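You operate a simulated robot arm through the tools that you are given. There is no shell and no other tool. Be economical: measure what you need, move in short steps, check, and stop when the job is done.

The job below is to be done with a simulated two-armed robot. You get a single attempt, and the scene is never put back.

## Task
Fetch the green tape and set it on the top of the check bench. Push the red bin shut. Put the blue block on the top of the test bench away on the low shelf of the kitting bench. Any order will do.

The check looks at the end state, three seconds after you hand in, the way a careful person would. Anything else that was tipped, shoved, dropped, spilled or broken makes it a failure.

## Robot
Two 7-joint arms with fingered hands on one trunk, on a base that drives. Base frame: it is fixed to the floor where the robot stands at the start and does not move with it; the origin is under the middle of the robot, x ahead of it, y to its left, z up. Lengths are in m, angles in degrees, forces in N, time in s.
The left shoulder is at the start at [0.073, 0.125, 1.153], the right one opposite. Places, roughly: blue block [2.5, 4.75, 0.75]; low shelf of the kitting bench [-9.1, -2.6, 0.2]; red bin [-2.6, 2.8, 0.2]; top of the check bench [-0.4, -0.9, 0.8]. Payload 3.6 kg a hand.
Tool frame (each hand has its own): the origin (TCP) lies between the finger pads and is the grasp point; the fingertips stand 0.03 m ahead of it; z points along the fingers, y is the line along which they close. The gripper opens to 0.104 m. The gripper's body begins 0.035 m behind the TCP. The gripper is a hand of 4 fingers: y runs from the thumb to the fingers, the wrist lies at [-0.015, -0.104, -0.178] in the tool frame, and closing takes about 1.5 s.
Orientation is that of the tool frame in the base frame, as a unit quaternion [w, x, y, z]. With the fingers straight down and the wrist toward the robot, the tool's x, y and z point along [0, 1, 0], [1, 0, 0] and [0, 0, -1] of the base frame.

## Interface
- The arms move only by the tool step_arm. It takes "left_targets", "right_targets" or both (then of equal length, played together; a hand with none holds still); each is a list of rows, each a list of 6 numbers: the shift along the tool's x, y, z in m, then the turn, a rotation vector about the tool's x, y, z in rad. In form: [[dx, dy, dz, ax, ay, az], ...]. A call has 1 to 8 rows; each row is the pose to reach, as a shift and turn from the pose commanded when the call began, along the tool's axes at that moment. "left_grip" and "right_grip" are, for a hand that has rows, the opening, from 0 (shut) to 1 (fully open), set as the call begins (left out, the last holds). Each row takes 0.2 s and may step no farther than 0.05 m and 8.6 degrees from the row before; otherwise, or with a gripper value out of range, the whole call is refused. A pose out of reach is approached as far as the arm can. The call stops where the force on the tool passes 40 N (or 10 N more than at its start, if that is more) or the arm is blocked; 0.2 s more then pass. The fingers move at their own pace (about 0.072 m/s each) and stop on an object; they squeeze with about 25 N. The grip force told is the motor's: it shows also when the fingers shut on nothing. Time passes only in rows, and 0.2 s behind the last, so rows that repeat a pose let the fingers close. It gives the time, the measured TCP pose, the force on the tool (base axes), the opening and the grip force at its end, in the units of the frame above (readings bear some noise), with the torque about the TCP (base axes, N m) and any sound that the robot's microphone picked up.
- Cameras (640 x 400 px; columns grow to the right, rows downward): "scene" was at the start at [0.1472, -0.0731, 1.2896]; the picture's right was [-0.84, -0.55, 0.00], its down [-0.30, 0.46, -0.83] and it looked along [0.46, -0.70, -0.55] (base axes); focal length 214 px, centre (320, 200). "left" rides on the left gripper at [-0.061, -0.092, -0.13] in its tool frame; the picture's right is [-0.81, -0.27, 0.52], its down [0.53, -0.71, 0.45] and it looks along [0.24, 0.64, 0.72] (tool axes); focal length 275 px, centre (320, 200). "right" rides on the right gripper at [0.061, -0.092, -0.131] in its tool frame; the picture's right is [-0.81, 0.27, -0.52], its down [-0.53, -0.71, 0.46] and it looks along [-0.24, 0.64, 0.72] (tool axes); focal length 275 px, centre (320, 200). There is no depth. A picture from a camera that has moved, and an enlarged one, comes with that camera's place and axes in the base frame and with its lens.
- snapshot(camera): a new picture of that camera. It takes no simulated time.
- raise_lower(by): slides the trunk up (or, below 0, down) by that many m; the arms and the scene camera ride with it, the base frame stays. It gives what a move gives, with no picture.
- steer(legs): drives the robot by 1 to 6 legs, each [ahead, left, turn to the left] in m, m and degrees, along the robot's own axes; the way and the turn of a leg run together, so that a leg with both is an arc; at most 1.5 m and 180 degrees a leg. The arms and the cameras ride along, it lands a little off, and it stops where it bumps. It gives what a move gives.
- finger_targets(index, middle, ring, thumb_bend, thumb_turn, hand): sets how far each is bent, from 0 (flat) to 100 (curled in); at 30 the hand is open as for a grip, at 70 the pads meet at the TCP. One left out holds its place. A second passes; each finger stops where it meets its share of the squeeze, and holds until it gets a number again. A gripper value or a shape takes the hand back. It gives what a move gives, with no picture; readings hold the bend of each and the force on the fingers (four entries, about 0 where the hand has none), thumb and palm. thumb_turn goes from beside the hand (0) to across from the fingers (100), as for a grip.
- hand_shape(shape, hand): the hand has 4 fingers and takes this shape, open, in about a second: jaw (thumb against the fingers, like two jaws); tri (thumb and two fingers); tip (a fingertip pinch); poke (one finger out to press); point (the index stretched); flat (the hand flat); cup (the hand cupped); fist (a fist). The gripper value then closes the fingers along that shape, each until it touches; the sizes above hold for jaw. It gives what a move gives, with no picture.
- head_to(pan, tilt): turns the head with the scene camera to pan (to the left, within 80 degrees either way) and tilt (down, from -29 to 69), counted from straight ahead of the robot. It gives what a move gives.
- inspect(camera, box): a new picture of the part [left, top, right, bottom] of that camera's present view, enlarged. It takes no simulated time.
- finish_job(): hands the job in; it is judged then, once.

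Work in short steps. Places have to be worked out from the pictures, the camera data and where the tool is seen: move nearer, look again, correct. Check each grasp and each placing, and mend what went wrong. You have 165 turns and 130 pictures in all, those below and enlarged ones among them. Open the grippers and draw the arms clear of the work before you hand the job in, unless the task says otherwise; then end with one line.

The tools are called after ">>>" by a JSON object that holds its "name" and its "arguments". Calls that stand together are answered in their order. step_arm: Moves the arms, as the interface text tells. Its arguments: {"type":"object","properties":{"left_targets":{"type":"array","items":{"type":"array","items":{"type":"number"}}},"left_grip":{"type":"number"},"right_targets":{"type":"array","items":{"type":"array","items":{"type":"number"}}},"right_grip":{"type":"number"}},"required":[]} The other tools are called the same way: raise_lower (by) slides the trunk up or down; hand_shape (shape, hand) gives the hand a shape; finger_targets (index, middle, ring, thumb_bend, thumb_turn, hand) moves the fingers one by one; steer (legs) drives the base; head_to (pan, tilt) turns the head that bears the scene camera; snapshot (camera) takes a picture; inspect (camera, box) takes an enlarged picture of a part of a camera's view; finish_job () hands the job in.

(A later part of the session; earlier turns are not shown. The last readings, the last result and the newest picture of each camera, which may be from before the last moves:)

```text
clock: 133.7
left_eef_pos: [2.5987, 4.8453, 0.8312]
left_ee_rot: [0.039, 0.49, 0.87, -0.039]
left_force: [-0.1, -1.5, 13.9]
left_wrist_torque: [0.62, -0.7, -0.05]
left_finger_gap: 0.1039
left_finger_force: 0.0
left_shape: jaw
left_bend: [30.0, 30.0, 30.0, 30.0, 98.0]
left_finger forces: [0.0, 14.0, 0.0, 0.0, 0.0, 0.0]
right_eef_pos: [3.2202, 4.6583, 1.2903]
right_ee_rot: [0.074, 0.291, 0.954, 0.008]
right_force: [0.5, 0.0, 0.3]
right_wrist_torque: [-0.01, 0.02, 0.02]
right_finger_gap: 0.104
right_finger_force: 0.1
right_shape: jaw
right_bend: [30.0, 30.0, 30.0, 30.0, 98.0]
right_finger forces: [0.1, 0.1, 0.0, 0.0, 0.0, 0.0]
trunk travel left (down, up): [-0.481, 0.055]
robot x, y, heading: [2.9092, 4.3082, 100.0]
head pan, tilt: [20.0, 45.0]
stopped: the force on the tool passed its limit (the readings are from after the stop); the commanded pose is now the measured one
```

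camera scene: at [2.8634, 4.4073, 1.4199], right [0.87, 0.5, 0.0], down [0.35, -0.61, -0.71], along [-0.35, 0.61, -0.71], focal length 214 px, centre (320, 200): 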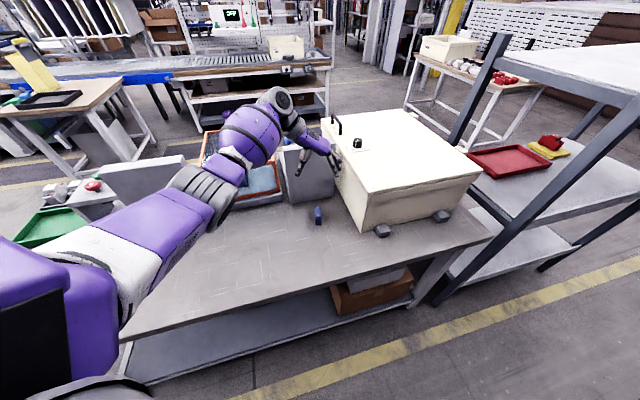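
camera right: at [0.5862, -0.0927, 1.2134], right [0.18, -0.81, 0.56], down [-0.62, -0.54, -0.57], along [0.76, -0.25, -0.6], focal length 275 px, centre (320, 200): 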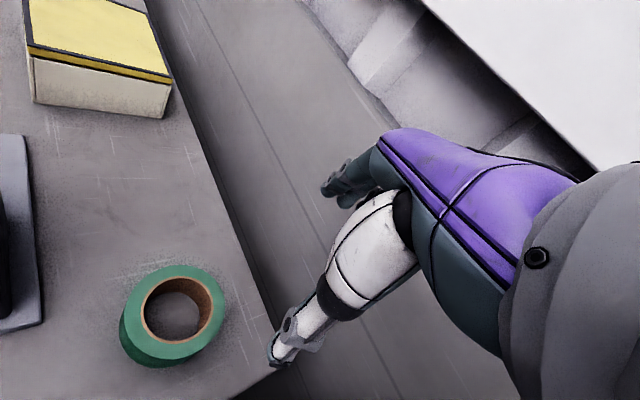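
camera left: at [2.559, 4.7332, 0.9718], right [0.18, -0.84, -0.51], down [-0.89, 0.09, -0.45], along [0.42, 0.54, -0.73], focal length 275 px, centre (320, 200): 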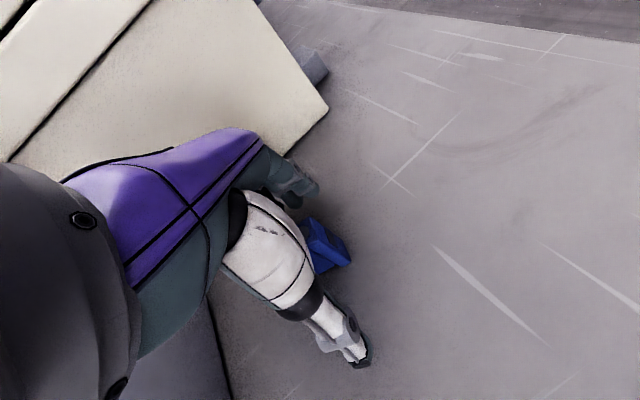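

The middle finger touched the bench lightly (14 N). Check the view.

>>> {"name": "snapshot", "arguments": {"camera": "left"}}

>>> {"name": "inspect", "arguments": {"camera": "scene", "box": [240, 140, 400, 240]}}

```text
58 pictures are left
camera left: at [2.5485, 4.7602, 0.9697], right [0.2, -0.89, -0.42], down [-0.87, 0.04, -0.49], along [0.45, 0.46, -0.77], focal length 275 px, centre (320, 200)
```

left: 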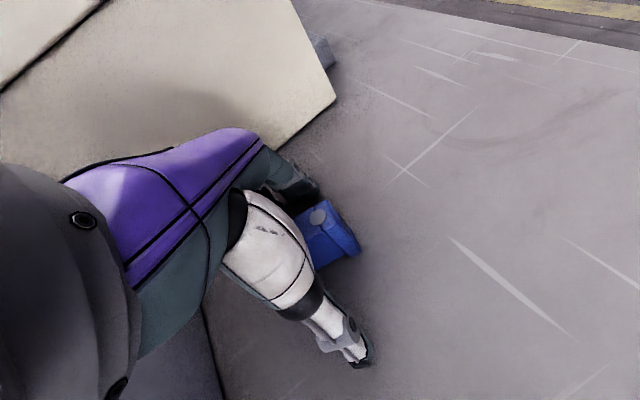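

```text
4.00 times, centred on (320, 190) of scene
camera zoom: at [2.8589, 4.4373, 1.379], right [0.87, 0.5, 0.0], down [0.35, -0.61, -0.71], along [-0.35, 0.61, -0.71], focal length 858 px, centre (320, 240)
```

zoom: 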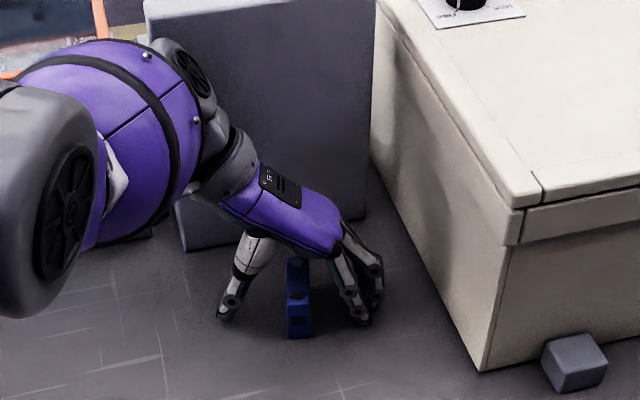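

Block stands untouched between thumb and fingers. Lift 6 mm, level the hand, and close.

>>> {"name": "step_arm", "arguments": {"left_targets": [[0, 0, -0.006, -0.015, 0.05, 0], [0, 0, -0.006, -0.03, 0.1, 0], [0, 0, -0.006, -0.03, 0.1, 0]]}}

>>> {"name": "step_arm", "arguments": {"left_targets": [[0, 0, 0, 0, 0, 0], [0, 0, 0, 0, 0, 0], [0, 0, 0, 0, 0, 0], [0, 0, 0, 0, 0, 0], [0, 0, 0, 0, 0, 0], [0, 0, 0, 0, 0, 0], [0, 0, 0, 0, 0, 0], [0, 0, 0, 0, 0, 0]], "left_grip": 0}}

>>> {"name": "snapshot", "arguments": {"camera": "left"}}

```text
clock: 134.5
left_eef_pos: [2.5899, 4.861, 0.828]
left_ee_rot: [0.003, 0.491, 0.871, -0.002]
left_force: [0.7, -2.8, 10.1]
left_wrist_torque: [0.43, -0.57, -0.22]
left_finger_gap: 0.104
left_finger_force: 0.0
left_shape: jaw
left_bend: [30.0, 30.0, 30.0, 30.0, 98.0]
left_finger forces: [0.1, 10.9, 0.0, 0.0, 0.0, 0.0]
left hand out of reach, approached as far as the arm can: row 1, 2, 3
right_eef_pos: [3.219, 4.659, 1.2912]
right_ee_rot: [0.074, 0.291, 0.954, 0.008]
right_force: [-0.3, -0.6, -0.1]
right_wrist_torque: [-0.01, -0.02, 0.02]
right_finger_gap: 0.104
right_finger_force: 0.0
right_shape: jaw
right_bend: [30.0, 30.0, 30.0, 30.0, 98.0]
right_finger forces: [0.0, 0.1, 0.0, 0.0, 0.1, 0.1]
trunk travel left (down, up): [-0.481, 0.055]
robot x, y, heading: [2.909, 4.3088, 100.0]
head pan, tilt: [20.0, 45.0]
```

```text
clock: 136.3
left_eef_pos: [2.5909, 4.8632, 0.8294]
left_ee_rot: [0.002, 0.491, 0.871, -0.002]
left_force: [-0.1, 5.3, 21.2]
left_wrist_torque: [0.27, -0.53, 0.11]
left_finger_gap: 0.0301
left_finger_force: 24.6
left_shape: jaw
left_bend: [75.0, 50.0, 54.0, 81.0, 100.0]
left_finger forces: [31.7, 6.8, 0.0, 0.0, 16.9, 0.0]
right_eef_pos: [3.2205, 4.6597, 1.2913]
right_ee_rot: [0.074, 0.291, 0.954, 0.008]
right_force: [0.3, 0.6, -0.2]
right_wrist_torque: [-0.02, 0.03, -0.01]
right_finger_gap: 0.1036
right_finger_force: 0.0
right_shape: jaw
right_bend: [30.0, 30.0, 30.0, 30.0, 98.0]
right_finger forces: [0.1, 0.0, 0.0, 0.0, 0.1, 0.1]
trunk travel left (down, up): [-0.481, 0.055]
robot x, y, heading: [2.908, 4.3146, 99.9]
head pan, tilt: [20.0, 45.0]
```

```text
56 pictures are left
camera left: at [2.5447, 4.7629, 0.9609], right [0.19, -0.84, -0.51], down [-0.89, 0.08, -0.46], along [0.43, 0.54, -0.73], focal length 275 px, centre (320, 200)
```

left: 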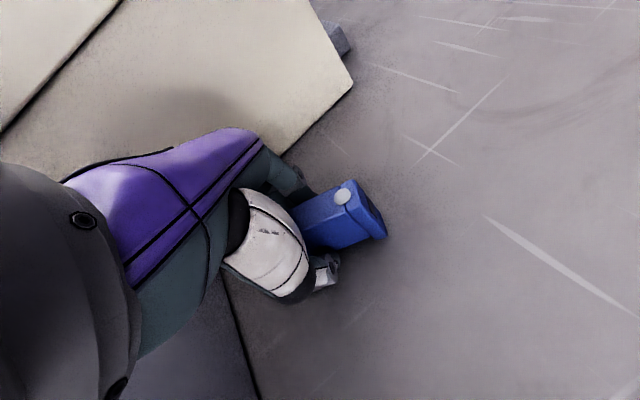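

It has gripped somewhat off-centre (gap 0.03). I lift 4 cm with the trunk and check the hold.

>>> {"name": "raise_lower", "arguments": {"by": 0.04}}

>>> {"name": "snapshot", "arguments": {"camera": "left"}}

>>> {"name": "inspect", "arguments": {"camera": "scene", "box": [240, 140, 400, 240]}}

```text
clock: 137.1
left_eef_pos: [2.5867, 4.8845, 0.941]
left_ee_rot: [-0.036, 0.49, 0.87, 0.041]
left_force: [0.2, -0.8, -0.8]
left_wrist_torque: [-0.02, 0.01, -0.02]
left_finger_gap: 0.0288
left_finger_force: 24.4
left_shape: jaw
left_bend: [74.0, 51.0, 54.0, 81.0, 100.0]
left_finger forces: [12.0, 4.8, 0.0, 0.0, 16.7, 0.0]
right_eef_pos: [3.2186, 4.6604, 1.3303]
right_ee_rot: [0.075, 0.291, 0.954, 0.007]
right_force: [0.2, 0.5, -0.4]
right_wrist_torque: [0.0, 0.0, 0.02]
right_finger_gap: 0.1039
right_finger_force: 0.0
right_shape: jaw
right_bend: [30.0, 30.0, 30.0, 30.0, 98.0]
right_finger forces: [0.1, 0.1, 0.0, 0.0, 0.0, 0.0]
trunk travel left (down, up): [-0.521, 0.015]
robot x, y, heading: [2.9084, 4.3151, 100.0]
head pan, tilt: [20.0, 45.0]
```

```text
55 pictures are left
camera left: at [2.5433, 4.7712, 1.0598], right [0.17, -0.78, -0.61], down [-0.89, 0.13, -0.43], along [0.41, 0.62, -0.67], focal length 275 px, centre (320, 200)
```

left: 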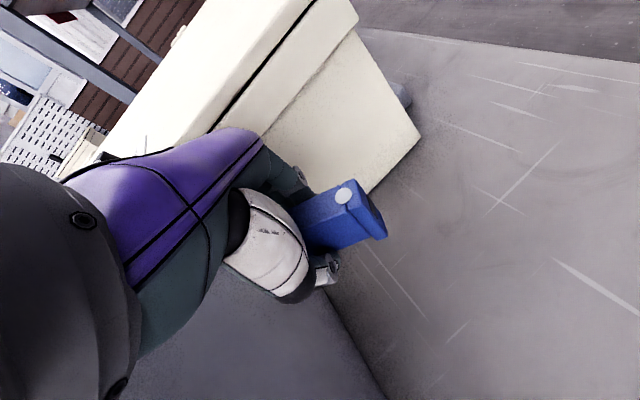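

```text
4.00 times, centred on (320, 190) of scene
camera zoom: at [2.8639, 4.4037, 1.4236], right [0.87, 0.5, 0.0], down [0.35, -0.61, -0.71], along [-0.35, 0.61, -0.71], focal length 858 px, centre (320, 240)
```

zoom: 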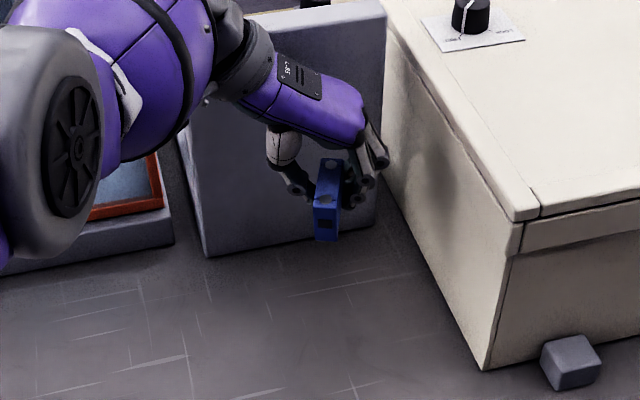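

Block held (thumb 17 N, index 12 N, middle 5 N). Back away from the bench into the aisle, then check.

>>> {"name": "steer", "arguments": {"legs": [[-0.15, 0, 0], [-0.25, -0.1, 0]]}}

>>> {"name": "snapshot", "arguments": {"camera": "scene"}}

>>> {"name": "snapshot", "arguments": {"camera": "left"}}

```text
clock: 140.0
left_eef_pos: [2.7528, 4.5029, 0.9422]
left_ee_rot: [-0.037, 0.488, 0.871, 0.044]
left_force: [-0.3, -0.7, -0.2]
left_wrist_torque: [0.05, 0.0, 0.02]
left_finger_gap: 0.0286
left_finger_force: 25.1
left_shape: jaw
left_bend: [74.0, 51.0, 54.0, 81.0, 100.0]
left_finger forces: [12.0, 4.8, 0.0, 0.0, 16.8, 0.0]
right_eef_pos: [3.3867, 4.2826, 1.3307]
right_ee_rot: [0.075, 0.288, 0.955, 0.008]
right_force: [-0.1, 0.5, 0.3]
right_wrist_torque: [0.03, -0.02, 0.01]
right_finger_gap: 0.1037
right_finger_force: 0.2
right_shape: jaw
right_bend: [30.0, 30.0, 30.0, 30.0, 98.0]
right_finger forces: [0.1, 0.0, 0.0, 0.0, 0.0, 0.0]
trunk travel left (down, up): [-0.521, 0.015]
robot x, y, heading: [3.0783, 3.9293, 100.4]
head pan, tilt: [20.0, 45.0]
```

```text
53 pictures are left
camera scene: at [3.0328, 4.0229, 1.4238], right [0.86, 0.5, 0.0], down [0.36, -0.61, -0.71], along [-0.36, 0.61, -0.71], focal length 214 px, centre (320, 200)
```

scene: 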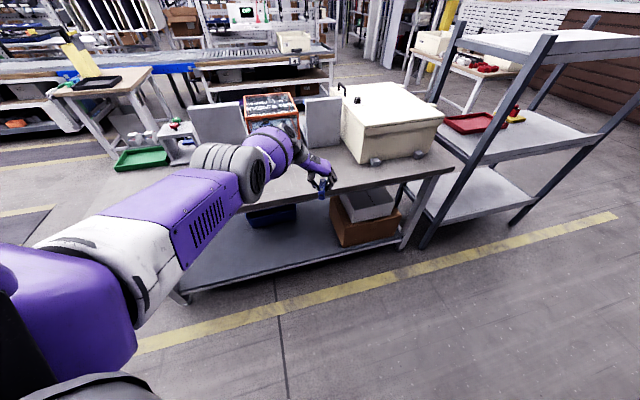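

```text
52 pictures are left
camera left: at [2.71, 4.3896, 1.0615], right [0.18, -0.77, -0.61], down [-0.9, 0.13, -0.43], along [0.41, 0.62, -0.67], focal length 275 px, centre (320, 200)
```

left: 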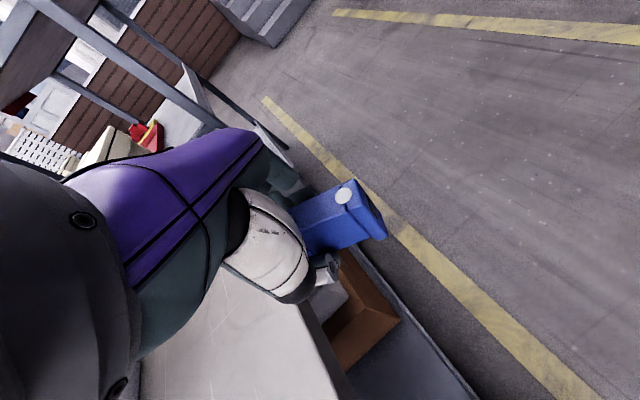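

Block is held well. Tuck the left hand in and up for travel.

>>> {"name": "step_arm", "arguments": {"left_targets": [[-0.03, -0.012, -0.02, 0, 0, 0], [-0.06, -0.024, -0.04, 0, 0, 0], [-0.09, -0.036, -0.06, 0, 0, 0], [-0.12, -0.048, -0.08, 0, 0, 0], [-0.15, -0.06, -0.1, 0, 0, 0], [-0.18, -0.07, -0.12, 0, 0, 0]]}}

>>> {"name": "head_to", "arguments": {"pan": 75, "tilt": 15}}

>>> {"name": "snapshot", "arguments": {"camera": "scene"}}

```text
clock: 141.4
left_eef_pos: [2.6999, 4.49, 0.9878]
left_ee_rot: [-0.035, 0.488, 0.871, 0.044]
left_force: [0.1, -0.8, 1.0]
left_wrist_torque: [0.0, 0.0, -0.02]
left_finger_gap: 0.0287
left_finger_force: 25.3
left_shape: jaw
left_bend: [74.0, 51.0, 54.0, 81.0, 100.0]
left_finger forces: [12.1, 4.8, 0.0, 0.0, 16.9, 0.1]
left hand out of reach, approached as far as the arm can: row 1, 2, 3, 4, 5, 6
right_eef_pos: [3.3871, 4.2812, 1.3306]
right_ee_rot: [0.074, 0.289, 0.955, 0.007]
right_force: [0.5, -0.6, 0.9]
right_wrist_torque: [0.0, 0.02, 0.0]
right_finger_gap: 0.1038
right_finger_force: 0.0
right_shape: jaw
right_bend: [30.0, 30.0, 30.0, 30.0, 98.0]
right_finger forces: [0.1, 0.0, 0.0, 0.0, 0.0, 0.0]
trunk travel left (down, up): [-0.521, 0.015]
robot x, y, heading: [3.0758, 3.934, 100.4]
head pan, tilt: [20.0, 45.0]
```

```text
clock: 142.7
left_eef_pos: [2.6993, 4.4889, 0.9879]
left_ee_rot: [-0.036, 0.487, 0.871, 0.043]
left_force: [0.3, -0.1, -0.5]
left_wrist_torque: [0.03, -0.01, 0.01]
left_finger_gap: 0.0287
left_finger_force: 25.1
left_shape: jaw
left_bend: [74.0, 51.0, 54.0, 81.0, 100.0]
left_finger forces: [12.1, 4.7, 0.0, 0.1, 16.8, 0.0]
right_eef_pos: [3.3863, 4.2818, 1.331]
right_ee_rot: [0.074, 0.288, 0.955, 0.008]
right_force: [0.4, 0.1, -0.1]
right_wrist_torque: [0.01, -0.04, 0.01]
right_finger_gap: 0.1039
right_finger_force: 0.1
right_shape: jaw
right_bend: [30.0, 30.0, 30.0, 30.0, 98.0]
right_finger forces: [0.0, 0.0, 0.1, 0.0, 0.0, 0.0]
trunk travel left (down, up): [-0.521, 0.015]
robot x, y, heading: [3.0727, 3.9339, 100.2]
head pan, tilt: [75.0, 15.0]
```

```text
51 pictures are left
camera scene: at [2.9807, 3.9604, 1.4707], right [0.08, 1.0, 0.0], down [0.26, -0.02, -0.97], along [-0.96, 0.08, -0.26], focal length 214 px, centre (320, 200)
```

scene: 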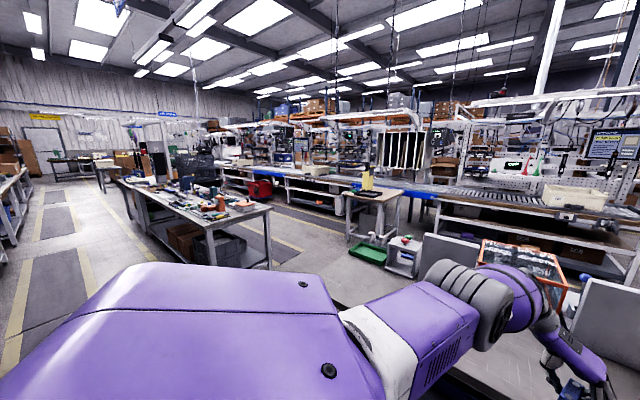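

The red bin is visible, open under the conveyor row at about (−2.67,2.77). There's a ~1.2 m gap between the benches to cross into that aisle. First rotate the left hand back so it can be tucked.

>>> {"name": "step_arm", "arguments": {"left_targets": [[0, 0, 0, 0, 0, -0.14], [0, 0, 0, 0, 0, -0.28], [0, 0, 0, 0, 0, -0.42], [0, 0, 0, 0, 0, -0.56], [0, 0, 0, 0, 0, -0.7], [0, 0, 0, 0, 0, -0.84], [0, 0, 0, 0, 0, -0.98], [0, 0, 0, 0, 0, -1.12]]}}

```text
clock: 144.5
left_eef_pos: [2.6665, 4.5699, 0.9587]
left_ee_rot: [-0.008, -0.05, 0.997, 0.057]
left_force: [-0.1, -0.1, -0.7]
left_wrist_torque: [-0.03, -0.01, -0.04]
left_finger_gap: 0.0287
left_finger_force: 24.8
left_shape: jaw
left_bend: [74.0, 51.0, 54.0, 81.0, 100.0]
left_finger forces: [11.9, 4.8, 0.0, 0.0, 16.8, 0.1]
left hand out of reach, approached as far as the arm can: row 1, 2, 3, 4, 5, 6, 7, 8
right_eef_pos: [3.3872, 4.283, 1.3317]
right_ee_rot: [0.074, 0.288, 0.955, 0.008]
right_force: [-0.2, 0.1, 0.2]
right_wrist_torque: [-0.03, -0.01, -0.02]
right_finger_gap: 0.1039
right_finger_force: 0.0
right_shape: jaw
right_bend: [30.0, 30.0, 30.0, 30.0, 98.0]
right_finger forces: [0.0, 0.0, 0.1, 0.1, 0.1, 0.0]
trunk travel left (down, up): [-0.521, 0.015]
robot x, y, heading: [3.0779, 3.9326, 100.3]
head pan, tilt: [75.0, 15.0]
```

>>> {"name": "step_arm", "arguments": {"left_targets": [[0, 0, -0.04, 0, 0, 0], [0, 0, -0.08, 0, 0, 0], [0, 0, -0.12, 0, 0, 0], [0, 0, -0.16, 0, 0, 0]]}}

>>> {"name": "snapshot", "arguments": {"camera": "left"}}

```text
clock: 145.5
left_eef_pos: [2.6493, 4.5904, 1.1143]
left_ee_rot: [-0.007, -0.049, 0.997, 0.056]
left_force: [-0.2, -0.5, -0.4]
left_wrist_torque: [0.02, 0.04, 0.02]
left_finger_gap: 0.0287
left_finger_force: 24.8
left_shape: jaw
left_bend: [74.0, 51.0, 54.0, 81.0, 100.0]
left_finger forces: [12.0, 4.8, 0.0, 0.0, 16.6, 0.0]
left hand out of reach, approached as far as the arm can: row 1, 2, 3, 4
right_eef_pos: [3.3861, 4.2815, 1.3304]
right_ee_rot: [0.074, 0.288, 0.955, 0.009]
right_force: [0.3, -0.5, -0.9]
right_wrist_torque: [0.01, -0.01, -0.01]
right_finger_gap: 0.1038
right_finger_force: 0.0
right_shape: jaw
right_bend: [30.0, 30.0, 30.0, 30.0, 98.0]
right_finger forces: [0.0, 0.1, 0.0, 0.0, 0.0, 0.0]
trunk travel left (down, up): [-0.521, 0.015]
robot x, y, heading: [3.0776, 3.933, 100.3]
head pan, tilt: [75.0, 15.0]
```

```text
50 pictures are left
camera left: at [2.7231, 4.491, 1.2329], right [0.82, -0.13, -0.55], down [-0.47, -0.71, -0.53], along [-0.32, 0.69, -0.65], focal length 275 px, centre (320, 200)
```

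left: 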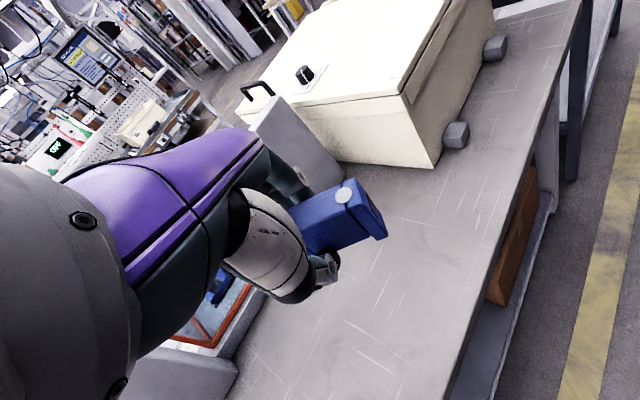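

Now pull the hand back along its own −y.

>>> {"name": "step_arm", "arguments": {"left_targets": [[0, -0.045, 0, 0, 0, 0], [0, -0.09, 0, 0, 0, 0], [0, -0.135, 0, 0, 0, 0], [0, -0.18, 0, 0, 0, 0], [0, -0.22, 0, 0, 0, 0]]}}

```text
clock: 146.7
left_eef_pos: [2.565, 4.5443, 1.0929]
left_ee_rot: [-0.007, -0.049, 0.997, 0.055]
left_force: [-0.9, 0.6, -0.6]
left_wrist_torque: [0.0, 0.05, 0.03]
left_finger_gap: 0.0287
left_finger_force: 24.8
left_shape: jaw
left_bend: [74.0, 51.0, 54.0, 81.0, 100.0]
left_finger forces: [12.0, 4.6, 0.0, 0.0, 16.7, 0.1]
left hand out of reach, approached as far as the arm can: row 1, 2, 3, 4, 5
right_eef_pos: [3.3871, 4.2813, 1.3309]
right_ee_rot: [0.075, 0.288, 0.955, 0.009]
right_force: [0.0, 0.5, -1.1]
right_wrist_torque: [0.02, 0.0, 0.02]
right_finger_gap: 0.1038
right_finger_force: 0.1
right_shape: jaw
right_bend: [30.0, 30.0, 30.0, 30.0, 98.0]
right_finger forces: [0.1, 0.1, 0.0, 0.0, 0.0, 0.0]
trunk travel left (down, up): [-0.521, 0.015]
robot x, y, heading: [3.0788, 3.9325, 100.2]
head pan, tilt: [75.0, 15.0]
```

The commanded pose had become too close to the body; I bring it forward by 0.24.

>>> {"name": "step_arm", "arguments": {"left_targets": [[0, 0.05, 0, 0, 0, 0], [0, 0.1, 0, 0, 0, 0], [0, 0.15, 0, 0, 0, 0], [0, 0.2, 0, 0, 0, 0], [0, 0.24, 0, 0, 0, 0]]}}

```text
clock: 147.9
left_eef_pos: [2.6213, 4.5785, 1.124]
left_ee_rot: [-0.007, -0.051, 0.997, 0.056]
left_force: [0.3, -0.3, -1.0]
left_wrist_torque: [0.0, -0.02, 0.0]
left_finger_gap: 0.0286
left_finger_force: 25.0
left_shape: jaw
left_bend: [74.0, 51.0, 54.0, 81.0, 100.0]
left_finger forces: [12.2, 4.7, 0.0, 0.1, 16.7, 0.0]
left hand out of reach, approached as far as the arm can: row 1, 2, 3, 4, 5
right_eef_pos: [3.3845, 4.2823, 1.3305]
right_ee_rot: [0.074, 0.288, 0.955, 0.008]
right_force: [-0.1, -0.1, 0.6]
right_wrist_torque: [0.01, -0.04, 0.0]
right_finger_gap: 0.1041
right_finger_force: 0.1
right_shape: jaw
right_bend: [30.0, 30.0, 30.0, 30.0, 98.0]
right_finger forces: [0.1, 0.1, 0.1, 0.0, 0.1, 0.0]
trunk travel left (down, up): [-0.521, 0.015]
robot x, y, heading: [3.0769, 3.9355, 100.4]
head pan, tilt: [75.0, 15.0]
```

>>> {"name": "step_arm", "arguments": {"left_targets": [[-0.04, 0, 0, 0, 0, 0], [-0.08, 0, 0, 0, 0, 0], [-0.12, 0, 0, 0, 0, 0], [-0.16, 0, 0, 0, 0, 0]]}}

>>> {"name": "head_to", "arguments": {"pan": 45, "tilt": 35}}

>>> {"name": "snapshot", "arguments": {"camera": "scene"}}

```text
clock: 148.9
left_eef_pos: [2.7804, 4.6025, 1.1163]
left_ee_rot: [-0.008, -0.049, 0.997, 0.055]
left_force: [0.1, -0.3, -0.8]
left_wrist_torque: [-0.02, 0.03, 0.03]
left_finger_gap: 0.0281
left_finger_force: 25.3
left_shape: jaw
left_bend: [74.0, 51.0, 54.0, 81.0, 100.0]
left_finger forces: [11.7, 4.6, 0.1, 0.0, 16.3, 0.0]
right_eef_pos: [3.3871, 4.2812, 1.3308]
right_ee_rot: [0.075, 0.289, 0.954, 0.008]
right_force: [0.6, 0.0, -0.5]
right_wrist_torque: [0.0, -0.02, 0.01]
right_finger_gap: 0.1037
right_finger_force: 0.1
right_shape: jaw
right_bend: [30.0, 30.0, 30.0, 30.0, 98.0]
right_finger forces: [0.0, 0.1, 0.0, 0.0, 0.0, 0.0]
trunk travel left (down, up): [-0.521, 0.015]
robot x, y, heading: [3.076, 3.9307, 100.4]
head pan, tilt: [75.0, 15.0]
```

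```text
clock: 149.8
left_eef_pos: [2.7786, 4.6014, 1.1162]
left_ee_rot: [-0.008, -0.05, 0.997, 0.057]
left_force: [-0.4, -0.5, -0.5]
left_wrist_torque: [0.0, 0.0, -0.02]
left_finger_gap: 0.0283
left_finger_force: 25.0
left_shape: jaw
left_bend: [74.0, 51.0, 54.0, 81.0, 100.0]
left_finger forces: [11.9, 4.4, 0.0, 0.1, 16.2, 0.1]
right_eef_pos: [3.3875, 4.2814, 1.331]
right_ee_rot: [0.074, 0.288, 0.955, 0.008]
right_force: [0.5, -0.1, 0.4]
right_wrist_torque: [-0.01, 0.02, -0.01]
right_finger_gap: 0.1039
right_finger_force: 0.1
right_shape: jaw
right_bend: [30.0, 30.0, 30.0, 30.0, 98.0]
right_finger forces: [0.0, 0.0, 0.1, 0.0, 0.1, 0.0]
trunk travel left (down, up): [-0.521, 0.015]
robot x, y, heading: [3.0754, 3.9315, 100.1]
head pan, tilt: [45.0, 35.0]
```

```text
49 pictures are left
camera scene: at [3.0015, 4.0027, 1.4388], right [0.57, 0.82, 0.0], down [0.47, -0.33, -0.82], along [-0.67, 0.47, -0.57], focal length 214 px, centre (320, 200)
```

scene: 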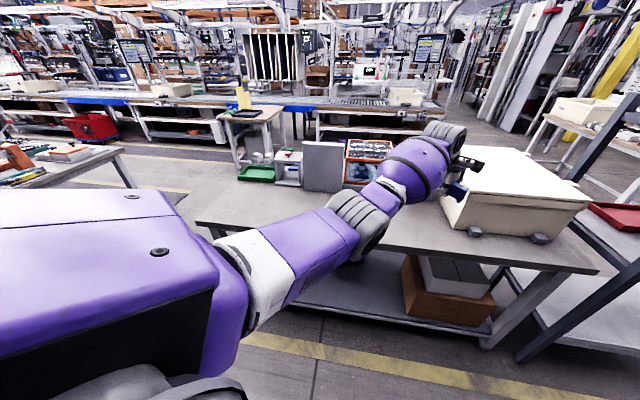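

It tracks again. Pull the hand back 0.24.

>>> {"name": "step_arm", "arguments": {"left_targets": [[0, -0.045, 0, 0, 0, 0], [0, -0.09, 0, 0, 0, 0], [0, -0.135, 0, 0, 0, 0], [0, -0.18, 0, 0, 0, 0], [0, -0.23, 0, 0, 0, 0]]}}

>>> {"name": "inspect", "arguments": {"camera": "scene", "box": [40, 70, 300, 200]}}

```text
clock: 151.0
left_eef_pos: [2.8033, 4.3699, 1.0882]
left_ee_rot: [-0.007, -0.049, 0.997, 0.056]
left_force: [-0.2, -0.6, -1.0]
left_wrist_torque: [-0.02, 0.02, -0.01]
left_finger_gap: 0.0281
left_finger_force: 24.8
left_shape: jaw
left_bend: [74.0, 51.0, 54.0, 81.0, 100.0]
left_finger forces: [11.8, 4.5, 0.0, 0.1, 16.2, 0.0]
right_eef_pos: [3.3864, 4.2806, 1.3307]
right_ee_rot: [0.075, 0.289, 0.955, 0.009]
right_force: [0.4, -0.1, 0.2]
right_wrist_torque: [-0.02, -0.01, 0.01]
right_finger_gap: 0.1037
right_finger_force: 0.1
right_shape: jaw
right_bend: [30.0, 30.0, 30.0, 30.0, 98.0]
right_finger forces: [0.0, 0.0, 0.0, 0.0, 0.1, 0.0]
trunk travel left (down, up): [-0.521, 0.015]
robot x, y, heading: [3.0777, 3.937, 100.3]
head pan, tilt: [45.0, 35.0]
```

```text
2.46 times, centred on (170, 135) of scene
camera zoom: at [3.0013, 4.0015, 1.4388], right [0.57, 0.82, 0.0], down [0.47, -0.33, -0.82], along [-0.67, 0.47, -0.57], focal length 528 px, centre (689, 360)
```

zoom: 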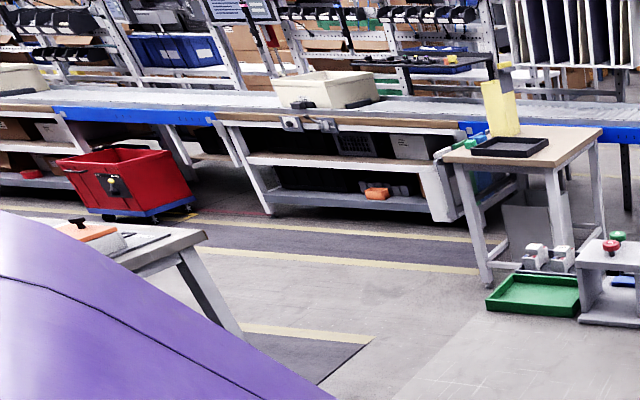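

The red bin is a wheeled red tote pulled partly out under the conveyor. Turn to heading 136 and strafe left to the gap, then look.

>>> {"name": "steer", "arguments": {"legs": [[0, 0, 34], [0, 1.25, 0]]}}

>>> {"name": "head_to", "arguments": {"pan": 0, "tilt": 25}}

>>> {"name": "snapshot", "arguments": {"camera": "scene"}}

```text
clock: 158.9
left_eef_pos: [1.7161, 3.2886, 1.0894]
left_ee_rot: [-0.023, -0.336, 0.94, 0.051]
left_force: [0.4, -0.5, -0.2]
left_wrist_torque: [0.0, 0.02, 0.01]
left_finger_gap: 0.0279
left_finger_force: 25.4
left_shape: jaw
left_bend: [74.0, 51.0, 54.0, 81.0, 100.0]
left_finger forces: [11.7, 4.5, 0.0, 0.0, 15.9, 0.0]
right_eef_pos: [2.2529, 3.5372, 1.3308]
right_ee_rot: [0.069, 0.001, 0.997, 0.029]
right_force: [0.9, 0.2, 0.1]
right_wrist_torque: [-0.05, -0.01, 0.01]
right_finger_gap: 0.1037
right_finger_force: 0.1
right_shape: jaw
right_bend: [30.0, 30.0, 30.0, 30.0, 98.0]
right_finger forces: [0.0, 0.0, 0.0, 0.0, 0.0, 0.0]
trunk travel left (down, up): [-0.521, 0.015]
robot x, y, heading: [2.1917, 3.0758, 134.0]
head pan, tilt: [45.0, 35.0]
```

```text
clock: 160.0
left_eef_pos: [1.7167, 3.2894, 1.0904]
left_ee_rot: [-0.023, -0.336, 0.94, 0.052]
left_force: [0.5, -0.4, 0.4]
left_wrist_torque: [0.04, 0.0, -0.02]
left_finger_gap: 0.0278
left_finger_force: 25.2
left_shape: jaw
left_bend: [74.0, 51.0, 54.0, 81.0, 100.0]
left_finger forces: [11.7, 4.4, 0.0, 0.1, 16.0, 0.0]
right_eef_pos: [2.2518, 3.5355, 1.3308]
right_ee_rot: [0.069, 0.002, 0.997, 0.029]
right_force: [-0.3, -0.4, -0.4]
right_wrist_torque: [-0.01, -0.01, -0.02]
right_finger_gap: 0.1038
right_finger_force: 0.0
right_shape: jaw
right_bend: [30.0, 30.0, 30.0, 30.0, 98.0]
right_finger forces: [0.0, 0.0, 0.0, 0.0, 0.1, 0.0]
trunk travel left (down, up): [-0.521, 0.015]
robot x, y, heading: [2.1905, 3.0753, 133.8]
head pan, tilt: [0.0, 25.0]
```

```text
47 pictures are left
camera scene: at [2.111, 3.1555, 1.4544], right [0.72, 0.69, 0.0], down [0.29, -0.3, -0.91], along [-0.63, 0.65, -0.42], focal length 214 px, centre (320, 200)
```

scene: 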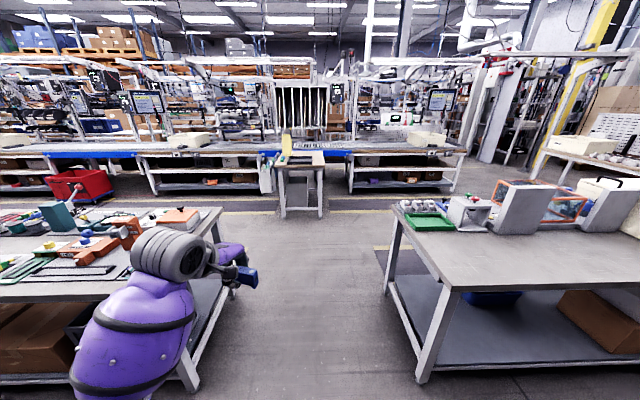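

The gap is straight ahead and clear. Drive through 2 m.

>>> {"name": "steer", "arguments": {"legs": [[1.0, -0.03, 0], [1.0, 0, 0]]}}

>>> {"name": "head_to", "arguments": {"pan": 70, "tilt": 20}}

>>> {"name": "snapshot", "arguments": {"camera": "scene"}}

```text
clock: 169.9
left_eef_pos: [0.3856, 4.7769, 1.0884]
left_ee_rot: [-0.023, -0.317, 0.947, 0.052]
left_force: [-0.4, -0.4, -0.8]
left_wrist_torque: [0.0, 0.0, 0.0]
left_finger_gap: 0.0281
left_finger_force: 25.0
left_shape: jaw
left_bend: [74.0, 51.0, 54.0, 81.0, 100.0]
left_finger forces: [11.7, 4.3, 0.0, 0.0, 16.0, 0.0]
right_eef_pos: [0.9319, 5.0038, 1.3305]
right_ee_rot: [0.07, 0.019, 0.997, 0.027]
right_force: [-0.6, 0.3, 0.4]
right_wrist_torque: [0.03, 0.0, 0.02]
right_finger_gap: 0.104
right_finger_force: 0.0
right_shape: jaw
right_bend: [30.0, 30.0, 30.0, 30.0, 98.0]
right_finger forces: [0.1, 0.0, 0.1, 0.0, 0.1, 0.0]
trunk travel left (down, up): [-0.521, 0.015]
robot x, y, heading: [0.8486, 4.5469, 131.6]
head pan, tilt: [0.0, 25.0]
```

```text
clock: 171.3
left_eef_pos: [0.3857, 4.7789, 1.0884]
left_ee_rot: [-0.022, -0.316, 0.947, 0.053]
left_force: [-0.4, -0.4, 0.8]
left_wrist_torque: [-0.02, 0.01, 0.01]
left_finger_gap: 0.0281
left_finger_force: 24.9
left_shape: jaw
left_bend: [74.0, 51.0, 54.0, 81.0, 100.0]
left_finger forces: [11.8, 4.4, 0.1, 0.0, 16.0, 0.0]
right_eef_pos: [0.9304, 5.0036, 1.3307]
right_ee_rot: [0.069, 0.02, 0.997, 0.027]
right_force: [-0.1, 0.1, -0.2]
right_wrist_torque: [-0.01, -0.02, -0.01]
right_finger_gap: 0.104
right_finger_force: 0.0
right_shape: jaw
right_bend: [30.0, 30.0, 30.0, 30.0, 98.0]
right_finger forces: [0.1, 0.0, 0.0, 0.0, 0.0, 0.0]
trunk travel left (down, up): [-0.521, 0.015]
robot x, y, heading: [0.8496, 4.5464, 131.7]
head pan, tilt: [70.0, 20.0]
```

```text
46 pictures are left
camera scene: at [0.7488, 4.5266, 1.4625], right [-0.37, 0.93, 0.0], down [0.32, 0.13, -0.94], along [-0.87, -0.35, -0.34], focal length 214 px, centre (320, 200)
```

scene: 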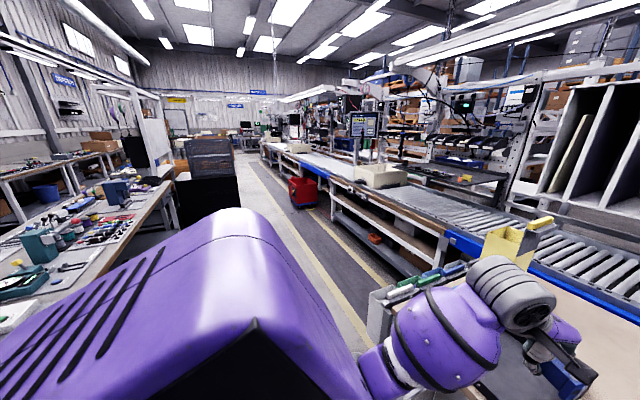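

Aisle B is clear, red cart in sight at the conveyor's edge. Turn left to heading ≈226 and drive down the aisle.

>>> {"name": "steer", "arguments": {"legs": [[0, 0, 94.5], [1.2, -0.2, 0], [1.2, 0, 0]]}}

>>> {"name": "head_to", "arguments": {"pan": -45, "tilt": 30}}

>>> {"name": "snapshot", "arguments": {"camera": "scene"}}

```text
clock: 187.2
left_eef_pos: [-1.1585, 2.4654, 1.0878]
left_ee_rot: [0.053, 0.909, -0.412, -0.019]
left_force: [-0.8, 0.2, -0.7]
left_wrist_torque: [-0.02, -0.01, 0.02]
left_finger_gap: 0.0279
left_finger_force: 25.1
left_shape: jaw
left_bend: [74.0, 51.0, 54.0, 81.0, 100.0]
left_finger forces: [11.6, 4.1, 0.1, 0.1, 15.8, 0.0]
right_eef_pos: [-1.4239, 2.9912, 1.331]
right_ee_rot: [-0.027, 0.717, -0.694, -0.07]
right_force: [0.3, 0.6, 0.5]
right_wrist_torque: [-0.01, 0.0, 0.0]
right_finger_gap: 0.1037
right_finger_force: 0.1
right_shape: jaw
right_bend: [30.0, 30.0, 30.0, 30.0, 98.0]
right_finger forces: [0.0, 0.0, 0.0, 0.0, 0.0, 0.1]
trunk travel left (down, up): [-0.521, 0.015]
robot x, y, heading: [-0.9579, 2.9444, -134.2]
head pan, tilt: [70.0, 20.0]
```

```text
clock: 189.2
left_eef_pos: [-1.1588, 2.4656, 1.0892]
left_ee_rot: [0.054, 0.91, -0.412, -0.019]
left_force: [0.2, 0.0, -0.1]
left_wrist_torque: [-0.02, -0.02, 0.0]
left_finger_gap: 0.0279
left_finger_force: 24.8
left_shape: jaw
left_bend: [74.0, 51.0, 54.0, 81.0, 100.0]
left_finger forces: [11.6, 4.2, 0.0, 0.0, 15.9, 0.0]
right_eef_pos: [-1.4244, 2.9923, 1.3316]
right_ee_rot: [-0.027, 0.717, -0.693, -0.07]
right_force: [-0.2, 0.6, 0.4]
right_wrist_torque: [0.01, 0.01, 0.02]
right_finger_gap: 0.1041
right_finger_force: 0.0
right_shape: jaw
right_bend: [30.0, 30.0, 30.0, 30.0, 98.0]
right_finger forces: [0.0, 0.0, 0.1, 0.0, 0.1, 0.0]
trunk travel left (down, up): [-0.521, 0.015]
robot x, y, heading: [-0.9592, 2.9437, -134.3]
head pan, tilt: [-45.0, 30.0]
```

```text
45 pictures are left
camera scene: at [-1.065, 2.9299, 1.4465], right [-0.02, 1.0, 0.0], down [0.5, 0.01, -0.87], along [-0.87, -0.01, -0.5], focal length 214 px, centre (320, 200)
```

scene: 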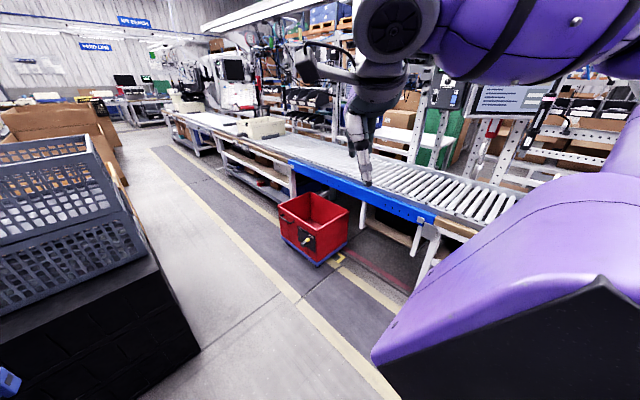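

Zoom on the red bin.

>>> {"name": "inspect", "arguments": {"camera": "scene", "box": [240, 160, 440, 300]}}

```text
2.86 times, centred on (340, 230) of scene
camera zoom: at [-1.065, 2.9299, 1.4465], right [-0.02, 1.0, 0.0], down [0.5, 0.01, -0.87], along [-0.87, -0.01, -0.5], focal length 613 px, centre (263, 114)
```

zoom: 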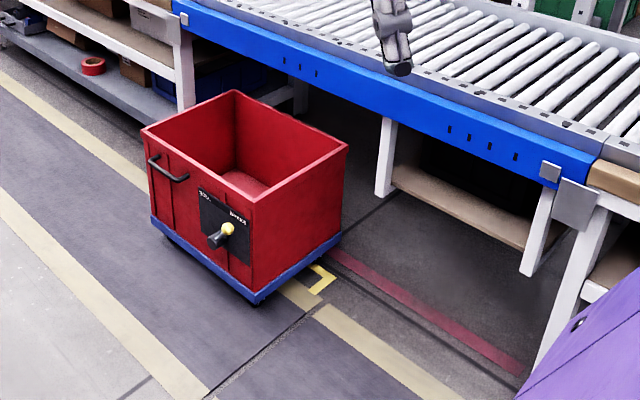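

>>> {"name": "inspect", "arguments": {"camera": "scene", "box": [275, 185, 360, 270]}}

```text
4.71 times, centred on (318, 228) of scene
camera zoom: at [-1.065, 2.9299, 1.4465], right [-0.02, 1.0, 0.0], down [0.5, 0.01, -0.87], along [-0.87, -0.01, -0.5], focal length 1009 px, centre (332, 71)
```

zoom: 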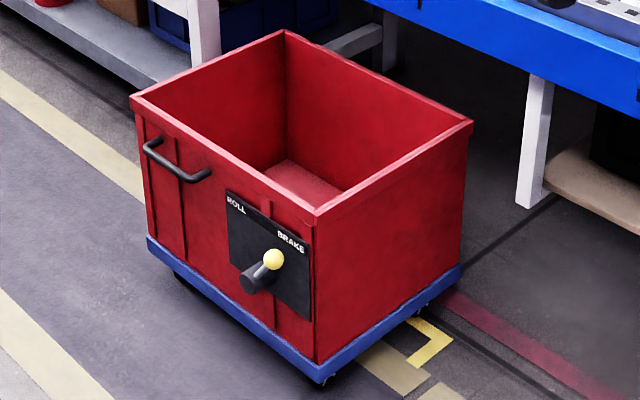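

The bin is a wheeled tote with a ROLL/BRAKE lever (now on BRAKE). I turn to face the conveyor (heading 136) and strafe to stand before it.

>>> {"name": "steer", "arguments": {"legs": [[0, 0, -90], [0, 1.35, 0]]}}

>>> {"name": "head_to", "arguments": {"pan": 0, "tilt": 50}}

>>> {"name": "snapshot", "arguments": {"camera": "scene"}}

```text
clock: 197.2
left_eef_pos: [-1.9903, 2.5327, 1.0876]
left_ee_rot: [-0.025, -0.363, 0.93, 0.052]
left_force: [-0.6, -0.2, 0.3]
left_wrist_torque: [0.06, 0.06, -0.01]
left_finger_gap: 0.0276
left_finger_force: 24.9
left_shape: jaw
left_bend: [74.0, 51.0, 54.0, 81.0, 100.0]
left_finger forces: [11.6, 4.1, 0.1, 0.0, 15.6, 0.0]
right_eef_pos: [-1.468, 2.8094, 1.3323]
right_ee_rot: [0.069, -0.027, 0.997, 0.033]
right_force: [0.8, 0.4, -0.2]
right_wrist_torque: [-0.02, -0.01, -0.03]
right_finger_gap: 0.104
right_finger_force: 0.2
right_shape: jaw
right_bend: [30.0, 30.0, 30.0, 30.0, 98.0]
right_finger forces: [0.0, 0.1, 0.1, 0.0, 0.1, 0.0]
trunk travel left (down, up): [-0.521, 0.015]
robot x, y, heading: [-1.5068, 2.3482, 136.8]
head pan, tilt: [-45.0, 30.0]
stopped in leg 2: the robot was blocked; the commanded pose is now the measured one
```

```text
clock: 198.3
left_eef_pos: [-1.9889, 2.5352, 1.089]
left_ee_rot: [-0.026, -0.362, 0.93, 0.051]
left_force: [0.0, 0.0, -0.4]
left_wrist_torque: [0.0, -0.01, 0.01]
left_finger_gap: 0.0277
left_finger_force: 25.1
left_shape: jaw
left_bend: [74.0, 51.0, 54.0, 81.0, 100.0]
left_finger forces: [11.4, 4.1, 0.0, 0.0, 15.6, 0.0]
right_eef_pos: [-1.4655, 2.8109, 1.3313]
right_ee_rot: [0.068, -0.027, 0.997, 0.033]
right_force: [0.1, -0.2, 0.3]
right_wrist_torque: [-0.02, -0.03, 0.03]
right_finger_gap: 0.1039
right_finger_force: 0.0
right_shape: jaw
right_bend: [30.0, 30.0, 30.0, 30.0, 98.0]
right_finger forces: [0.0, 0.0, 0.0, 0.0, 0.1, 0.1]
trunk travel left (down, up): [-0.521, 0.015]
robot x, y, heading: [-1.505, 2.3446, 137.0]
head pan, tilt: [0.0, 50.0]
```

```text
42 pictures are left
camera scene: at [-1.5752, 2.4145, 1.417], right [0.68, 0.73, 0.0], down [0.56, -0.52, -0.64], along [-0.47, 0.44, -0.77], focal length 214 px, centre (320, 200)
```

scene: 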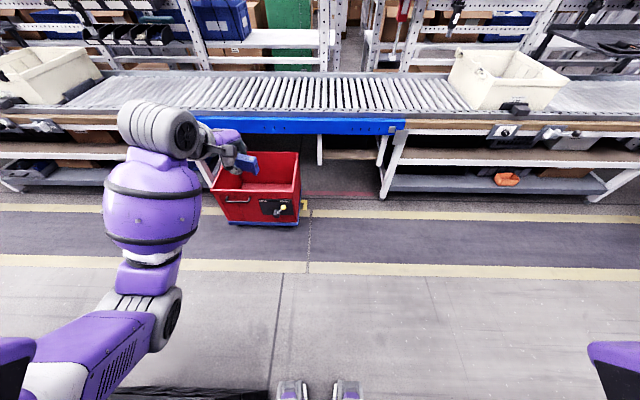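

I bumped the black crate stack on my left. Check it.

>>> {"name": "steer", "arguments": {"legs": [[0.2, -0.05, 0]]}}

>>> {"name": "head_to", "arguments": {"pan": 80, "tilt": 35}}

>>> {"name": "snapshot", "arguments": {"camera": "scene"}}

```text
clock: 199.9
left_eef_pos: [-2.0977, 2.706, 1.089]
left_ee_rot: [-0.025, -0.361, 0.931, 0.052]
left_force: [0.0, -0.6, -0.8]
left_wrist_torque: [-0.02, 0.03, -0.01]
left_finger_gap: 0.0276
left_finger_force: 24.7
left_shape: jaw
left_bend: [74.0, 51.0, 54.0, 81.0, 100.0]
left_finger forces: [11.5, 4.1, 0.0, 0.0, 15.7, 0.0]
right_eef_pos: [-1.5753, 2.9826, 1.3318]
right_ee_rot: [0.068, -0.027, 0.997, 0.032]
right_force: [0.2, 0.4, 0.7]
right_wrist_torque: [-0.04, -0.03, -0.05]
right_finger_gap: 0.1041
right_finger_force: 0.1
right_shape: jaw
right_bend: [30.0, 30.0, 30.0, 30.0, 98.0]
right_finger forces: [0.1, 0.0, 0.0, 0.1, 0.0, 0.0]
trunk travel left (down, up): [-0.521, 0.015]
robot x, y, heading: [-1.6187, 2.5176, 136.7]
head pan, tilt: [0.0, 50.0]
```

```text
clock: 201.4
left_eef_pos: [-2.0989, 2.706, 1.0883]
left_ee_rot: [-0.025, -0.361, 0.931, 0.05]
left_force: [0.0, 0.3, -0.8]
left_wrist_torque: [-0.04, -0.02, 0.01]
left_finger_gap: 0.0275
left_finger_force: 24.7
left_shape: jaw
left_bend: [74.0, 51.0, 54.0, 81.0, 100.0]
left_finger forces: [11.5, 4.1, 0.0, 0.0, 15.6, 0.0]
right_eef_pos: [-1.575, 2.9812, 1.3308]
right_ee_rot: [0.068, -0.026, 0.997, 0.033]
right_force: [0.1, -0.4, 0.4]
right_wrist_torque: [-0.03, 0.02, 0.01]
right_finger_gap: 0.1042
right_finger_force: 0.0
right_shape: jaw
right_bend: [30.0, 30.0, 30.0, 30.0, 98.0]
right_finger forces: [0.0, 0.0, 0.0, 0.0, 0.1, 0.0]
trunk travel left (down, up): [-0.521, 0.015]
robot x, y, heading: [-1.6134, 2.5181, 136.7]
head pan, tilt: [80.0, 35.0]
```

```text
41 pictures are left
camera scene: at [-1.6998, 2.4798, 1.4387], right [-0.6, 0.8, 0.0], down [0.46, 0.34, -0.82], along [-0.66, -0.49, -0.57], focal length 214 px, centre (320, 200)
```

scene: 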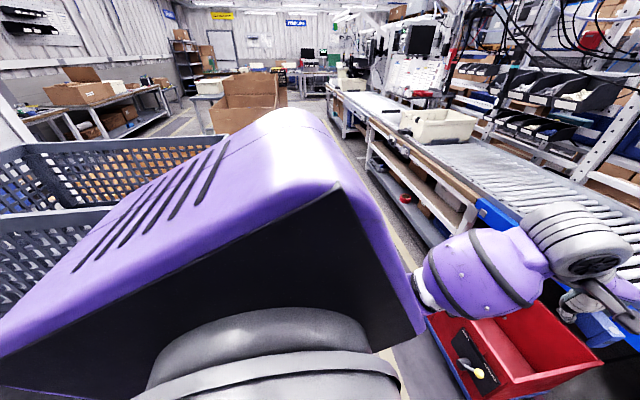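

Crates are upright. Move ahead 0.1 and left 0.6, then view the lever.

>>> {"name": "steer", "arguments": {"legs": [[0.1, 0, 0], [0, 0.6, 0]]}}

>>> {"name": "head_to", "arguments": {"pan": -25, "tilt": 60}}

>>> {"name": "snapshot", "arguments": {"camera": "scene"}}

```text
clock: 205.3
left_eef_pos: [-2.5825, 2.3736, 1.0879]
left_ee_rot: [-0.025, -0.366, 0.929, 0.052]
left_force: [0.2, -0.5, -0.3]
left_wrist_torque: [0.02, -0.01, -0.01]
left_finger_gap: 0.0278
left_finger_force: 25.1
left_shape: jaw
left_bend: [74.0, 51.0, 54.0, 81.0, 100.0]
left_finger forces: [11.7, 4.0, 0.0, 0.0, 15.6, 0.0]
right_eef_pos: [-2.0627, 2.6539, 1.3317]
right_ee_rot: [0.068, -0.031, 0.997, 0.033]
right_force: [-0.8, 0.2, -0.4]
right_wrist_torque: [0.03, 0.01, 0.0]
right_finger_gap: 0.104
right_finger_force: 0.0
right_shape: jaw
right_bend: [30.0, 30.0, 30.0, 30.0, 98.0]
right_finger forces: [0.0, 0.0, 0.0, 0.1, 0.1, 0.1]
trunk travel left (down, up): [-0.521, 0.015]
robot x, y, heading: [-2.0969, 2.189, 137.3]
head pan, tilt: [80.0, 35.0]
stopped in leg 2: the robot was blocked; the commanded pose is now the measured one
```

```text
clock: 207.1
left_eef_pos: [-2.5812, 2.3757, 1.0884]
left_ee_rot: [-0.026, -0.366, 0.929, 0.05]
left_force: [0.1, 0.4, -0.3]
left_wrist_torque: [-0.02, -0.04, -0.01]
left_finger_gap: 0.0277
left_finger_force: 25.0
left_shape: jaw
left_bend: [74.0, 51.0, 54.0, 81.0, 100.0]
left_finger forces: [11.7, 4.0, 0.0, 0.0, 15.7, 0.0]
right_eef_pos: [-2.0606, 2.6558, 1.3308]
right_ee_rot: [0.068, -0.031, 0.997, 0.033]
right_force: [-0.8, -0.1, 0.0]
right_wrist_torque: [-0.02, 0.0, -0.01]
right_finger_gap: 0.1039
right_finger_force: 0.0
right_shape: jaw
right_bend: [30.0, 30.0, 30.0, 30.0, 98.0]
right_finger forces: [0.0, 0.1, 0.0, 0.1, 0.0, 0.0]
trunk travel left (down, up): [-0.521, 0.015]
robot x, y, heading: [-2.0906, 2.1904, 137.5]
head pan, tilt: [-25.0, 60.0]
```

```text
40 pictures are left
camera scene: at [-2.1351, 2.2677, 1.4044], right [0.92, 0.38, 0.0], down [0.33, -0.8, -0.5], along [-0.19, 0.46, -0.87], focal length 214 px, centre (320, 200)
```

scene: 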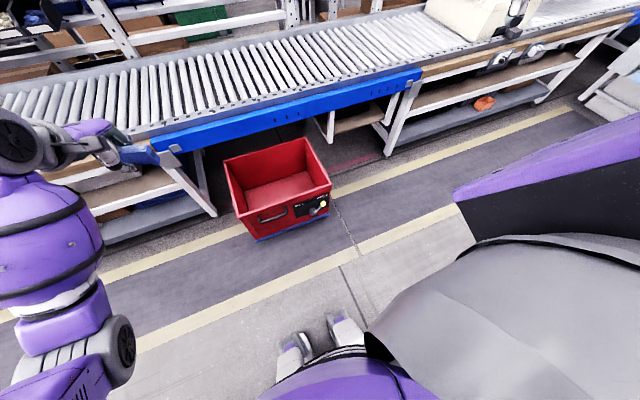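

>>> {"name": "inspect", "arguments": {"camera": "scene", "box": [200, 125, 400, 265]}}

```text
2.86 times, centred on (300, 195) of scene
camera zoom: at [-2.1351, 2.2677, 1.4044], right [0.92, 0.38, 0.0], down [0.33, -0.8, -0.5], along [-0.19, 0.46, -0.87], focal length 613 px, centre (377, 214)
```

zoom: 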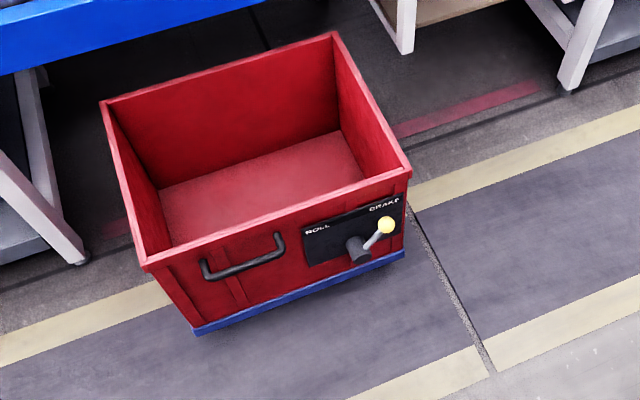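

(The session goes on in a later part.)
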